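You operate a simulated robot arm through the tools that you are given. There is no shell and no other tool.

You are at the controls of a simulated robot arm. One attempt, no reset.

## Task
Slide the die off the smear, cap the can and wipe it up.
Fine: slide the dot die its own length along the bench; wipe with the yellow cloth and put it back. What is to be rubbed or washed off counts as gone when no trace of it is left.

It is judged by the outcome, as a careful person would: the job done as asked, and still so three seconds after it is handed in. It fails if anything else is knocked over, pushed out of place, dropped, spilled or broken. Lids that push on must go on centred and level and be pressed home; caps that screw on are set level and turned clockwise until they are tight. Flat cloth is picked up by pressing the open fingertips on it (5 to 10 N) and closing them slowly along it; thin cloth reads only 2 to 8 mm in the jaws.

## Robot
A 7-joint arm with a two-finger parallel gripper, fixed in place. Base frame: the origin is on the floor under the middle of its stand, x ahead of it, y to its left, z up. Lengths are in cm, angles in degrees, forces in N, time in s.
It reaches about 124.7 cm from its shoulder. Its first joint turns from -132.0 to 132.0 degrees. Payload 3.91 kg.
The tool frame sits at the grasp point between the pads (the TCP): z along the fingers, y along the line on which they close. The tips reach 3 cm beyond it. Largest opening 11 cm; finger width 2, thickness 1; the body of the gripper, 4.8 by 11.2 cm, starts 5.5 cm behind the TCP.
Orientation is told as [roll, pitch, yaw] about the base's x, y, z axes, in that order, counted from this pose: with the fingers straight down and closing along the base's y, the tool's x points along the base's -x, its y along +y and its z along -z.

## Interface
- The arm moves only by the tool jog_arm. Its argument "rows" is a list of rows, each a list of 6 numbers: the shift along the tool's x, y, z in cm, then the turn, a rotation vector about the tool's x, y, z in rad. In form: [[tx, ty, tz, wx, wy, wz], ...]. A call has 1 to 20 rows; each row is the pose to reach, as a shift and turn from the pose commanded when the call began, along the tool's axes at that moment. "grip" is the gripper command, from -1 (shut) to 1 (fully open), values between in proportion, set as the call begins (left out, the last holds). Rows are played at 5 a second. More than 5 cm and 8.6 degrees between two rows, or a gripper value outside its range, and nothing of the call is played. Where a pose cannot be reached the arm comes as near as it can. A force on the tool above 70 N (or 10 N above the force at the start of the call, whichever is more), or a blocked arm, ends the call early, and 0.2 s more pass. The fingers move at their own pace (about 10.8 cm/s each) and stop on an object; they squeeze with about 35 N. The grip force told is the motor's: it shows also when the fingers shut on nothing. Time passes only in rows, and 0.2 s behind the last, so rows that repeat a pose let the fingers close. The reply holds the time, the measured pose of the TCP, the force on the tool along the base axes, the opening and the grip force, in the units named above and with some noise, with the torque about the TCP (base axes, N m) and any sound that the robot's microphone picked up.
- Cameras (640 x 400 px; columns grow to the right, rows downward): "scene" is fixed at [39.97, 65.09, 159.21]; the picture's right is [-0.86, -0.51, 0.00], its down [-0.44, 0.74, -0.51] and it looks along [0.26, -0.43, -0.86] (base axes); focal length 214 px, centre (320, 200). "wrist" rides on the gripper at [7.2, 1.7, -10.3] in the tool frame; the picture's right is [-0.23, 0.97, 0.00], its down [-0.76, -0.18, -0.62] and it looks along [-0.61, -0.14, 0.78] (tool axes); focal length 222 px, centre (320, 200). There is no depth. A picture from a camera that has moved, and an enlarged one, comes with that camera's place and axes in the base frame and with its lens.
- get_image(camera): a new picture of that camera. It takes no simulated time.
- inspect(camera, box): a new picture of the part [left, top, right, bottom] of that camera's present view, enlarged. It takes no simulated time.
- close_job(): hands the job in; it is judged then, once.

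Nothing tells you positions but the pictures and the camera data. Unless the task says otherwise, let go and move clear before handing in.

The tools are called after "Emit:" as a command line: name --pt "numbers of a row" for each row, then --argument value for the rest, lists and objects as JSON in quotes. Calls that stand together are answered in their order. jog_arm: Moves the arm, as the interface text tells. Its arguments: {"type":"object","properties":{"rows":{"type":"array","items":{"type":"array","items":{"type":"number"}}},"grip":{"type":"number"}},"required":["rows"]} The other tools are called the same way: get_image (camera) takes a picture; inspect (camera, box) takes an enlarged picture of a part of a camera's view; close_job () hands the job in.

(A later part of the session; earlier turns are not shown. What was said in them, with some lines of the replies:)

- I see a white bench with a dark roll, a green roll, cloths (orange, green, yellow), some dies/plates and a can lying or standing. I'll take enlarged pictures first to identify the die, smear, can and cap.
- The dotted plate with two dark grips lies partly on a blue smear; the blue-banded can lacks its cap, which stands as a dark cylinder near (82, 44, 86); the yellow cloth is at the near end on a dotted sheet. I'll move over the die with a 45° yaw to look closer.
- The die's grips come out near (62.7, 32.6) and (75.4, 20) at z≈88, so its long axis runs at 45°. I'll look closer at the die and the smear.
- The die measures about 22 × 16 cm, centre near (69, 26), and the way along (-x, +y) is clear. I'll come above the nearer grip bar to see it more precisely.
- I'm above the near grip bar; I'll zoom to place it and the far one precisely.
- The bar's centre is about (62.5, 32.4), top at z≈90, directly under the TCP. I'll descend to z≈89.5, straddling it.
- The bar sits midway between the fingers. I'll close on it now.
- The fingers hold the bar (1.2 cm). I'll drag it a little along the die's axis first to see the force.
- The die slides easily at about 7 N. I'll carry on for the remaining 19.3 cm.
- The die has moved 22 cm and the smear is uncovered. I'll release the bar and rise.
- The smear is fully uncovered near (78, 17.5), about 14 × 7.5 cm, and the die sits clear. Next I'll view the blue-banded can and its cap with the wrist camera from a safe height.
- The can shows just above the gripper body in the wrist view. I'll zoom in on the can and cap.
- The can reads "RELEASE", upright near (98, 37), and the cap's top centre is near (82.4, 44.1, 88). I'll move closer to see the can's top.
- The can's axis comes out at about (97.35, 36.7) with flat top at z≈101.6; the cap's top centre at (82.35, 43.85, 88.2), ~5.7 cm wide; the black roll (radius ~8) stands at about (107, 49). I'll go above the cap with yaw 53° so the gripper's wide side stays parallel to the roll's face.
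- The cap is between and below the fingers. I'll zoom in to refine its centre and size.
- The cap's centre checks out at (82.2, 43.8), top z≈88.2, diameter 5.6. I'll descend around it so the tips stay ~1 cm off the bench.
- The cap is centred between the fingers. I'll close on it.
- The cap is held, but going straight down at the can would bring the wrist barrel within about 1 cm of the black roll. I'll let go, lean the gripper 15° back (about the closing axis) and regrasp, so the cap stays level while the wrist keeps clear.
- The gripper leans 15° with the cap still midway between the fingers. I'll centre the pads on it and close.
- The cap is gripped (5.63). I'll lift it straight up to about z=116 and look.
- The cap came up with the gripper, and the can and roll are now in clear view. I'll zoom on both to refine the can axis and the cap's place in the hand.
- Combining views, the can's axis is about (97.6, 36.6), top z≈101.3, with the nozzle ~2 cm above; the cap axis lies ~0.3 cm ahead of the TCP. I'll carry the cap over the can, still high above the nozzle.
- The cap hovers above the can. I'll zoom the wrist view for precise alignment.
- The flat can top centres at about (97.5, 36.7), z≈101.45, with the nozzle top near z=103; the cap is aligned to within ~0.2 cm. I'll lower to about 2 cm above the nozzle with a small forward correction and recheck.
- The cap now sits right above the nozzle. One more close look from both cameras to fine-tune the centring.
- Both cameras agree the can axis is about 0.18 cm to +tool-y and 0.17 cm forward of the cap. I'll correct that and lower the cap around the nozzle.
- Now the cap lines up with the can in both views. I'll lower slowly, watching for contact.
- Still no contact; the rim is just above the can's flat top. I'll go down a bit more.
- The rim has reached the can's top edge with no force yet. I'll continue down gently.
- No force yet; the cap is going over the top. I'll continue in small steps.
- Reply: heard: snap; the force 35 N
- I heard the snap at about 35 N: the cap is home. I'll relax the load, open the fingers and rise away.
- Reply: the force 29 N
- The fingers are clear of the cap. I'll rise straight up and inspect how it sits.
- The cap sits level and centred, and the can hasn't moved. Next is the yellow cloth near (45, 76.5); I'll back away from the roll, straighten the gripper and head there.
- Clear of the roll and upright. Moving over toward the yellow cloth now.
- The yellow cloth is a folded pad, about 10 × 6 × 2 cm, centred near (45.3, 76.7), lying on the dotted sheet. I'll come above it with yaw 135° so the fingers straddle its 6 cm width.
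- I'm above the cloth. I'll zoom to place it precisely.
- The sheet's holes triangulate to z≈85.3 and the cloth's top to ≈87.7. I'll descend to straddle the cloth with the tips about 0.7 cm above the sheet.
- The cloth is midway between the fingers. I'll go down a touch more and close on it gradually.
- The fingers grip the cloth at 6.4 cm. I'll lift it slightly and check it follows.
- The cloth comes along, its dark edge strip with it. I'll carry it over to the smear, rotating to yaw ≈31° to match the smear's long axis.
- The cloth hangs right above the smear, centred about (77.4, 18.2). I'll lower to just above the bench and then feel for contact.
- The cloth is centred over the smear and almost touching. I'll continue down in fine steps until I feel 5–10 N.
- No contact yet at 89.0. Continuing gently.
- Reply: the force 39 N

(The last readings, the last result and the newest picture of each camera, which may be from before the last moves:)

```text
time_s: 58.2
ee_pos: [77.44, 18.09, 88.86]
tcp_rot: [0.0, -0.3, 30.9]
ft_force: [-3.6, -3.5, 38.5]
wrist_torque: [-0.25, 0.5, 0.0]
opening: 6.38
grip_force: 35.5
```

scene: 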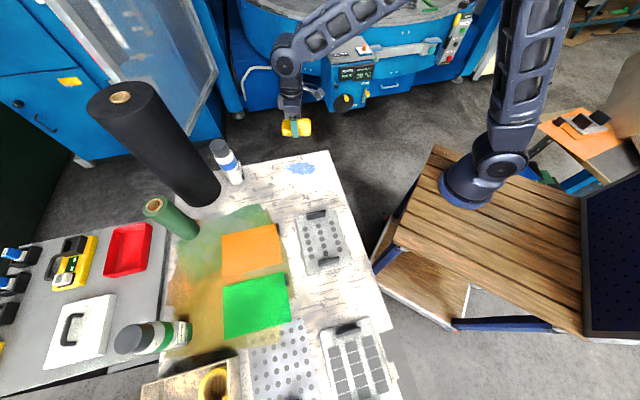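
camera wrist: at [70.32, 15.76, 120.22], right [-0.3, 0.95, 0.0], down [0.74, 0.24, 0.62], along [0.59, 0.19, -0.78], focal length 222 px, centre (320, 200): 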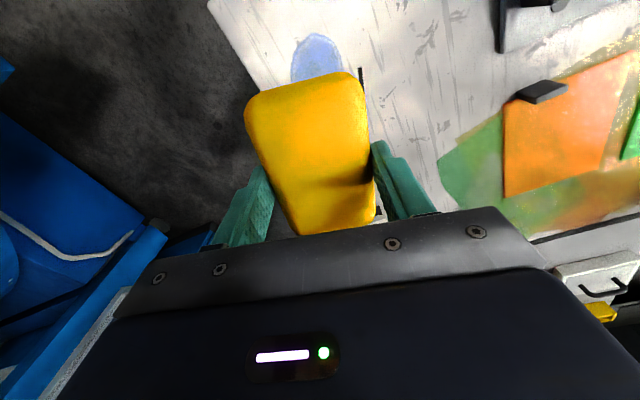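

Contact at about z=88.85; it is stiff (38 N now). I'll ease to roughly 20 N and rub along and across the smear.

Emit:
jog_arm --pt "0 0 -0.08 0 0 0" --pt "-1.5 0 -0.08 0 0 0" --pt "-3 0 -0.08 0 0 0" --pt "-4.5 0 -0.08 0 0 0" --pt "-4.5 -1 -0.08 0 0 0" --pt "-4.5 -2 -0.08 0 0 0" --pt "-3 -2 -0.08 0 0 0" --pt "-1.5 -2 -0.08 0 0 0" --pt "0 -2 -0.08 0 0 0" --pt "1.5 -2 -0.08 0 0 0" --pt "3 -2 -0.08 0 0 0" --pt "4.5 -2 -0.08 0 0 0" --pt "4.5 -0.5 -0.08 0 0 0" --pt "4.5 1 -0.08 0 0 0" --pt "4.5 2 -0.08 0 0 0" --pt "3 2 -0.08 0 0 0" --pt "1.5 2 -0.08 0 0 0" --pt "0 2 -0.08 0 0 0" --pt "-1.5 2 -0.08 0 0 0" --pt "-3 2 -0.08 0 0 0"

Emit:
inspect --camera "scene" --box '[260, 130, 340, 190]'

```text
time_s: 62.4
ee_pos: [78.74, 21.42, 88.76]
tcp_rot: [0.0, -0.1, 31.0]
ft_force: [-16.7, -9.5, 47.1]
wrist_torque: [-0.26, 0.52, 0.04]
opening: 6.41
grip_force: 34.8
```

```text
6.67 times, centred on (300, 160) of scene
camera zoom: at [39.97, 65.09, 159.21], right [-0.86, -0.51, 0.0], down [-0.44, 0.74, -0.51], along [0.26, -0.43, -0.86], focal length 1430 px, centre (453, 467)
```

zoom: 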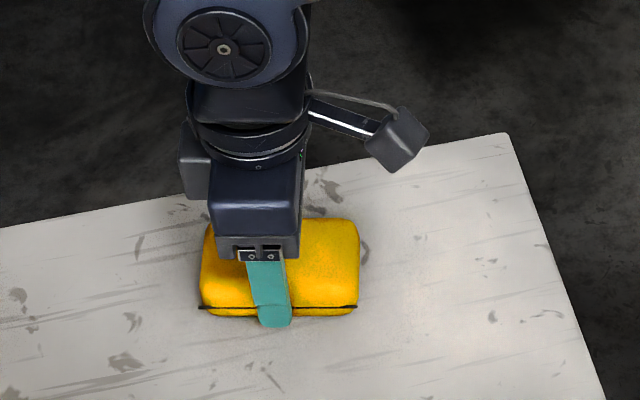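

The blue is already gone outside the cloth. I'll ease the pressure and do a second pass over the whole patch.

Emit:
jog_arm --pt "-1.5 0 -0.1 0 0 0" --pt "-1.5 -1 -0.1 0 0 0" --pt "-1.5 -2 -0.1 0 0 0" --pt "0 -2 -0.1 0 0 0" --pt "1.5 -2 -0.1 0 0 0" --pt "3 -2 -0.1 0 0 0" --pt "4.5 -2 -0.1 0 0 0" --pt "6 -2 -0.1 0 0 0" --pt "7.5 -2 -0.1 0 0 0" --pt "7.5 -3.2 -0.1 0 0 0" --pt "6 -3.2 -0.1 0 0 0" --pt "4.5 -3.2 -0.1 0 0 0" --pt "3 -3.2 -0.1 0 0 0" --pt "1.5 -3.2 -0.1 0 0 0" --pt "0 -3.2 -0.1 0 0 0" --pt "-1.5 -3.2 -0.1 0 0 0" --pt "-1.5 -1 -0.1 0 0 0" --pt "0 -1 -0.1 0 0 0" --pt "1.5 -1 -0.1 0 0 0" --pt "3 -1 -0.1 0 0 0"

```text
time_s: 66.6
ee_pos: [76.7, 19.01, 88.79]
tcp_rot: [0.1, -0.1, 31.0]
ft_force: [-0.2, 0.3, 7.0]
wrist_torque: [0.04, -0.05, 0.0]
opening: 6.38
grip_force: 35.3
```

Second pass done. I'll lift off and inspect the bench for any trace.

Emit:
jog_arm --pt "0 0 -1 0 0 0" --pt "0 0 -4 0 0 0" --pt "0 0 -8 0 0 0" --pt "0 0 -12 0 0 0" --pt "0 0 -16 0 0 0" --pt "0 0 -20 0 0 0" --pt "0 0 -24 0 0 0" --pt "0 0 -24 0 0 0"

Emit:
inspect --camera "scene" --box '[260, 130, 340, 190]'

Emit:
get_image --camera "wrist"

Emit:
get_image --camera "scene"

```text
time_s: 68.4
ee_pos: [76.82, 19.14, 112.93]
tcp_rot: [0.0, 0.0, 31.0]
ft_force: [-0.1, 0.1, -0.9]
wrist_torque: [-0.01, 0.04, -0.01]
opening: 6.39
grip_force: 35.2
```

```text
6.67 times, centred on (300, 160) of scene
camera zoom: at [39.97, 65.09, 159.21], right [-0.86, -0.51, 0.0], down [-0.44, 0.74, -0.51], along [0.26, -0.43, -0.86], focal length 1430 px, centre (453, 467)
```

zoom: 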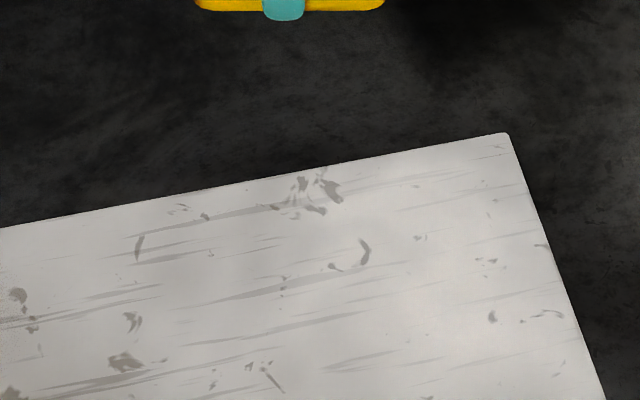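

```text
taken
camera wrist: at [69.75, 16.7, 123.22], right [-0.31, 0.95, 0.0], down [0.74, 0.24, 0.62], along [0.59, 0.19, -0.78], focal length 222 px, centre (320, 200)
```

wrist: 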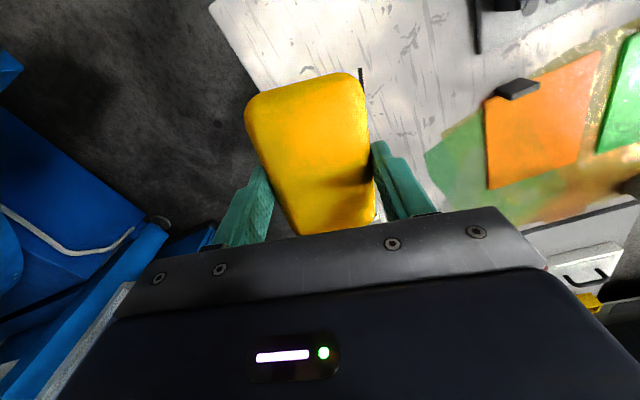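

```text
taken
```

scene: 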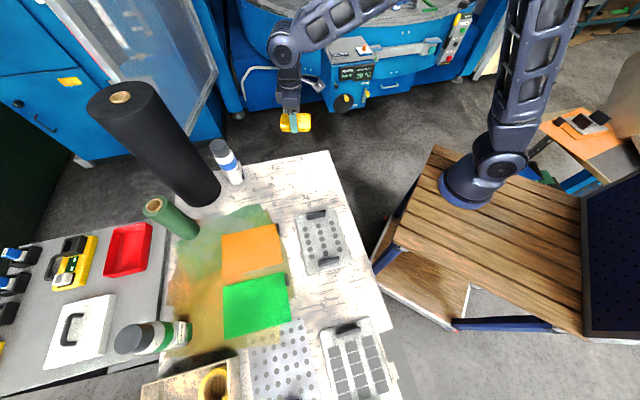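

The smear looks completely gone. I'll check the slide track near the die too before carrying the cloth back.

Emit:
inspect --camera "scene" --box '[270, 145, 370, 285]'

Emit:
inspect --camera "scene" --box '[280, 145, 340, 185]'

```text
2.86 times, centred on (320, 215) of scene
camera zoom: at [39.97, 65.09, 159.21], right [-0.86, -0.51, 0.0], down [-0.44, 0.74, -0.51], along [0.26, -0.43, -0.86], focal length 613 px, centre (320, 157)
```

zoom: 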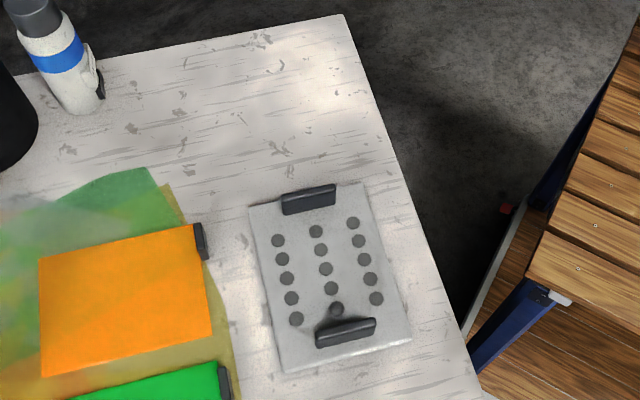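

```text
10.00 times, centred on (310, 165) of scene
camera zoom: at [39.97, 65.09, 159.21], right [-0.86, -0.51, 0.0], down [-0.44, 0.74, -0.51], along [0.26, -0.43, -0.86], focal length 2145 px, centre (420, 550)
```

zoom: 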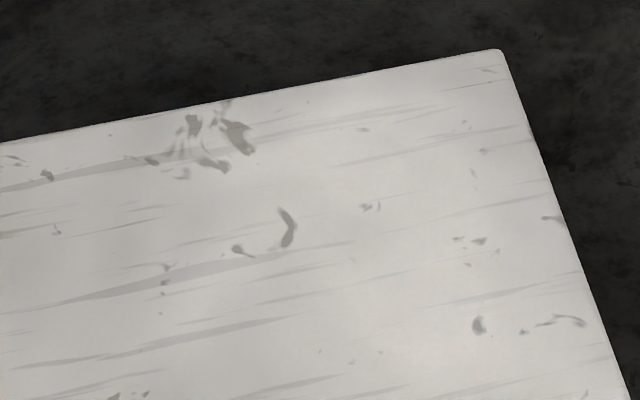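

The bench is clean, and the die's new edge lies exactly where its old opposite edge was. Now I'll carry the cloth back to its place, reversing the same path.

Emit:
jog_arm --pt "-0.1 3 0 0 0 -0.09" --pt "-0.24 7 0 0 0 -0.2" --pt "-0.38 11.2 0 0 0 -0.32" --pt "-0.52 15.4 0 0 0 -0.43" --pt "-0.67 19.6 0 0 0 -0.55" --pt "-0.81 23.8 0 0 0 -0.67" --pt "-0.95 28 0 0 0 -0.79" --pt "-1.1 32.2 0 0 0 -0.91" --pt "-1.24 36.4 0 0 0 -1.03" --pt "-1.38 40.6 0 0 0 -1.15" --pt "-1.53 44.8 0 0 0 -1.27" --pt "-1.67 49 0 0 0 -1.39" --pt "-1.81 53.2 0 0 0 -1.51" --pt "-1.96 57.4 0 0 0 -1.63" --pt "-2.1 61.5 0 0 0 -1.74" --pt "-2.2 64.5 0 0 0 -1.79" --pt "-2.24 65.63 0 0 0 -1.815" --pt "-2.24 65.63 0 0 0 -1.815"

Emit:
get_image --camera "wrist"

Emit:
get_image --camera "scene"

```text
time_s: 72.2
ee_pos: [44.97, 76.58, 112.8]
tcp_rot: [0.0, 0.1, 135.0]
ft_force: [0.5, 0.0, -0.7]
wrist_torque: [-0.01, 0.03, 0.01]
opening: 6.38
grip_force: 35.4
```

```text
taken
camera wrist: at [48.94, 70.12, 123.16], right [-0.85, -0.53, 0.0], down [-0.41, 0.66, 0.62], along [-0.33, 0.53, -0.78], focal length 222 px, centre (320, 200)
```

wrist: 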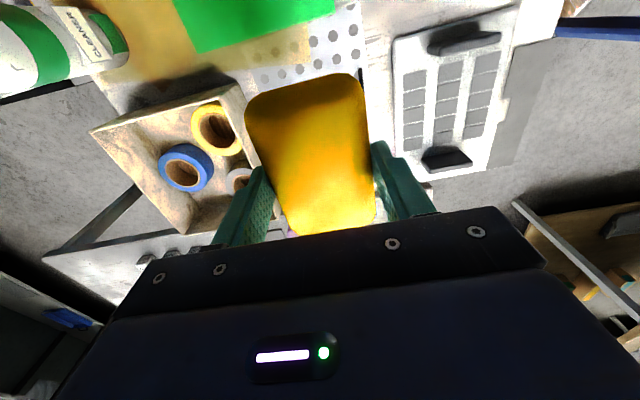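

```text
taken
```

scene: 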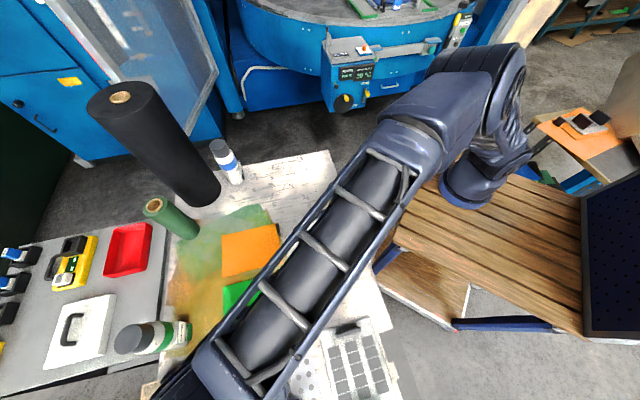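

I'm back over the cloth's place with the cloth unmoved in the grip. Lowering it to the sheet, gently at the end.

Emit:
jog_arm --pt "0 0 4 0 0 0" --pt "0 0 8.5 0 0 0" --pt "0 0 13 0 0 0" --pt "0 0 17 0 0 0" --pt "0 0 20 0 0 0" --pt "0 0 22 0 0 0" --pt "0 0 23 0 0 0" --pt "0 0 23.4 0 0 0" --pt "0 0 23.65 0 0 0" --pt "0 0 23.65 0 0 0"

Emit:
get_image --camera "wrist"

```text
time_s: 74.4
ee_pos: [45.22, 76.59, 89.22]
tcp_rot: [0.0, 0.0, 134.9]
ft_force: [-0.4, -0.1, -0.6]
wrist_torque: [0.02, 0.0, 0.03]
opening: 6.4
grip_force: 34.8
```

```text
taken
camera wrist: at [49.0, 70.06, 99.57], right [-0.85, -0.53, 0.0], down [-0.41, 0.66, 0.62], along [-0.33, 0.53, -0.78], focal length 222 px, centre (320, 200)
```

wrist: 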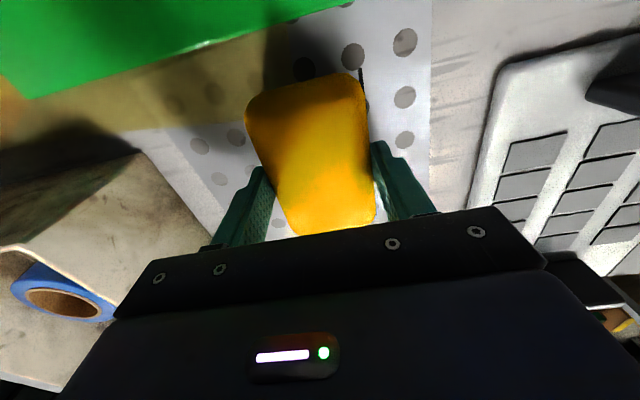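

The view matches the pick-up picture hole for hole. I'll settle the last 0.3 cm.

Emit:
jog_arm --pt "0 0 0.1 0 0 0" --pt "0 0 0.2 0 0 0" --pt "0 0 0.3 0 0 0" --pt "0 0 0.3 0 0 0"

```text
time_s: 75.4
ee_pos: [45.13, 76.41, 88.9]
tcp_rot: [0.0, 0.0, 134.9]
ft_force: [-0.2, 0.1, 0.2]
wrist_torque: [0.03, 0.0, -0.01]
opening: 6.39
grip_force: 35.6
```

Practically touching. A final 0.05 cm and then I'll open the fingers slowly.

Emit:
jog_arm --pt "0 0 0.05 0 0 0" --pt "0 0 0.05 0 0 0"

Emit:
jog_arm --pt "0 0 0 0 0 0" --pt "0 0 0 0 0 0" --pt "0 0 0 0 0 0" --grip 0.3

Emit:
jog_arm --pt "0 0 0 0 0 0" --pt "0 0 0 0 0 0" --grip 0.7

Emit:
get_image --camera "wrist"

```text
time_s: 76.0
ee_pos: [45.02, 76.41, 88.91]
tcp_rot: [0.0, 0.1, 134.9]
ft_force: [-0.3, 0.5, 2.9]
wrist_torque: [-0.05, 0.04, 0.0]
opening: 6.42
grip_force: 34.7
```

```text
time_s: 76.8
ee_pos: [45.13, 76.5, 88.82]
tcp_rot: [-0.1, 0.0, 134.8]
ft_force: [-0.4, 0.0, -0.6]
wrist_torque: [-0.03, -0.01, -0.03]
opening: 7.16
grip_force: 0.1
```

```text
time_s: 77.4
ee_pos: [45.13, 76.37, 88.78]
tcp_rot: [0.0, 0.0, 134.9]
ft_force: [0.6, 0.7, -0.2]
wrist_torque: [0.0, 0.02, 0.02]
opening: 9.36
grip_force: 0.1
```

```text
taken
camera wrist: at [48.98, 70.07, 99.23], right [-0.85, -0.53, 0.0], down [-0.41, 0.66, 0.62], along [-0.33, 0.53, -0.78], focal length 222 px, centre (320, 200)
```

wrist: 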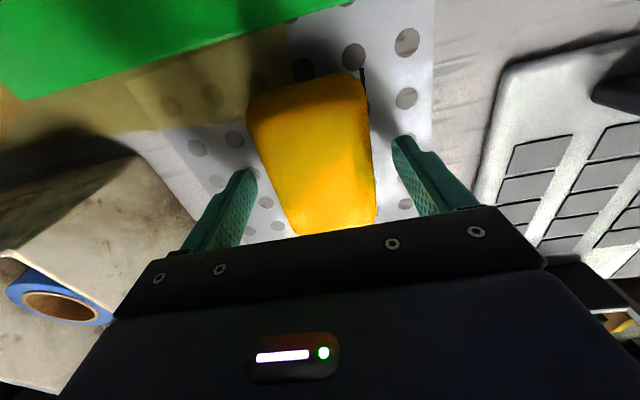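

The cloth is down on its spot and released. I'll rise and move clear, then check the whole bench.

Emit:
jog_arm --pt "0 0 -1 0 0 0" --pt "0 0 -4 0 0 0" --pt "0 0 -8 0 0 0" --pt "0 0 -12 0 0 0" --pt "0 0 -16.5 0 0 0" --pt "0 0 -21 0 0 0" --pt "0 0 -25.5 0 0 0" --pt "0 0 -30 0 0 0" --pt "0 0 -30 0 0 0"

Emit:
jog_arm --pt "3.5 1.5 0 0 0 0.1" --pt "7.5 3 0 0 0 0.22" --pt "11.5 4.5 0 0 0 0.34" --pt "15.5 6 0 0 0 0.46" --pt "19.5 7.5 0 0 0 0.58" --pt "23.5 9 0 0 0 0.7" --pt "27.5 10.5 0 0 0 0.82" --pt "31.5 12 0 0 0 0.94" --pt "35.5 13.5 0 0 0 1.06" --pt "39.5 15 0 0 0 1.18" --pt "43.5 17 0 0 0 1.3" --pt "47 19 0 0 0 1.42" --pt "50 21 0 0 0 1.55" --pt "50 21 0 0 0 1.55"

Emit:
get_image --camera "scene"

Emit:
inspect --camera "scene" --box '[230, 300, 390, 400]'

Emit:
inspect --camera "scene" --box '[190, 130, 350, 230]'

```text
time_s: 79.4
ee_pos: [45.0, 76.38, 118.79]
tcp_rot: [0.0, 0.0, 134.8]
ft_force: [-0.4, 0.0, -0.2]
wrist_torque: [0.0, 0.02, 0.0]
opening: 9.35
grip_force: 0.0
```

```text
time_s: 82.4
ee_pos: [65.65, 26.13, 118.91]
tcp_rot: [-0.1, 0.0, 46.1]
ft_force: [-0.5, 0.2, 0.5]
wrist_torque: [0.0, -0.01, -0.01]
opening: 9.36
grip_force: 0.1
```

```text
taken
```

scene: 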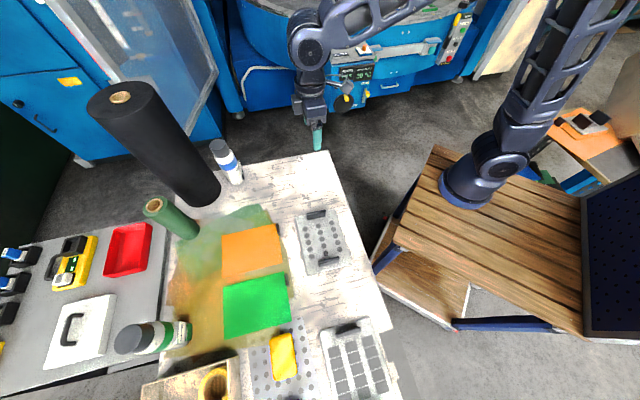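

```text
4.00 times, centred on (310, 350) of scene
camera zoom: at [39.97, 65.09, 159.21], right [-0.86, -0.51, 0.0], down [-0.44, 0.74, -0.51], along [0.26, -0.43, -0.86], focal length 858 px, centre (360, -400)
```

zoom: 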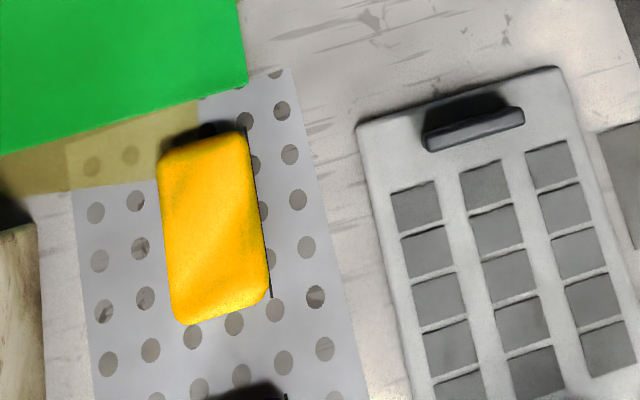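

```text
4.00 times, centred on (270, 180) of scene
camera zoom: at [39.97, 65.09, 159.21], right [-0.86, -0.51, 0.0], down [-0.44, 0.74, -0.51], along [0.26, -0.43, -0.86], focal length 858 px, centre (520, 280)
```

zoom: 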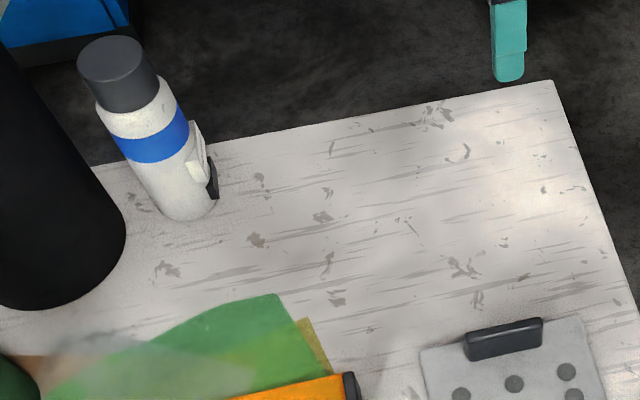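

All looks in order: cloth back in place, cap on, die slid. I'll take one close wrist look at the wiped area before handing in.

Emit:
get_image --camera "wrist"

Emit:
inspect --camera "wrist" --box '[140, 60, 340, 220]'

```text
taken
camera wrist: at [59.29, 22.06, 129.2], right [-0.54, 0.84, 0.0], down [0.66, 0.42, 0.62], along [0.52, 0.34, -0.78], focal length 222 px, centre (320, 200)
```

wrist: 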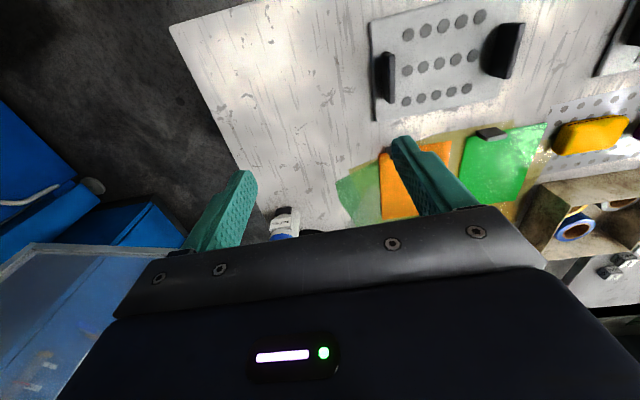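

```text
2.50 times, centred on (240, 140) of wrist
camera zoom: at [59.29, 22.06, 129.2], right [-0.54, 0.84, 0.0], down [0.66, 0.42, 0.62], along [0.52, 0.34, -0.78], focal length 555 px, centre (520, 350)
```

zoom: 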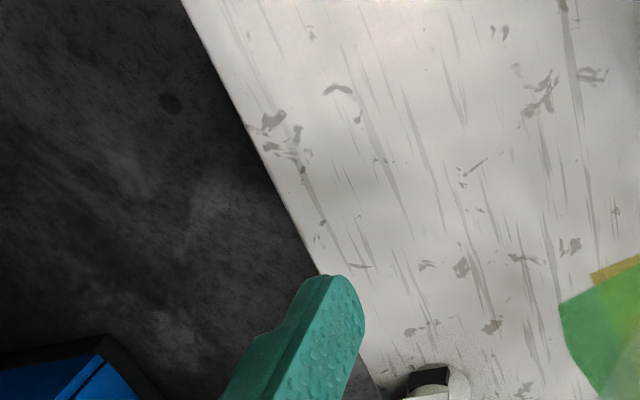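

No blue is left on the bench in either view. The die has moved its own length, the cap is snapped on level, the yellow cloth is back in its place, and the arm is clear, so I'm handing in.

Emit:
close_job

```text
The job is handed in.
```

The job is done and handed in. The scene and wrist cameras both showed everything in order before I closed it.

- **Die:** I slid the dot die its own length, about 22 cm, along the bench and off the smear. Its trailing edge now sits where its leading edge was.
- **Can:** I put the loose cap on the RELEASE can and pressed until it snapped, at about 35 N. It sits level and centred, and the can did not move.
- **Smear:** I rubbed it off with the yellow cloth in two passes. Neither camera shows any blue left on the bench.
- **Cloth:** It is back on the dotted sheet, within about 0.2 cm of where it started.

Nothing else was touched, and the arm was clear of the bench when I handed in.
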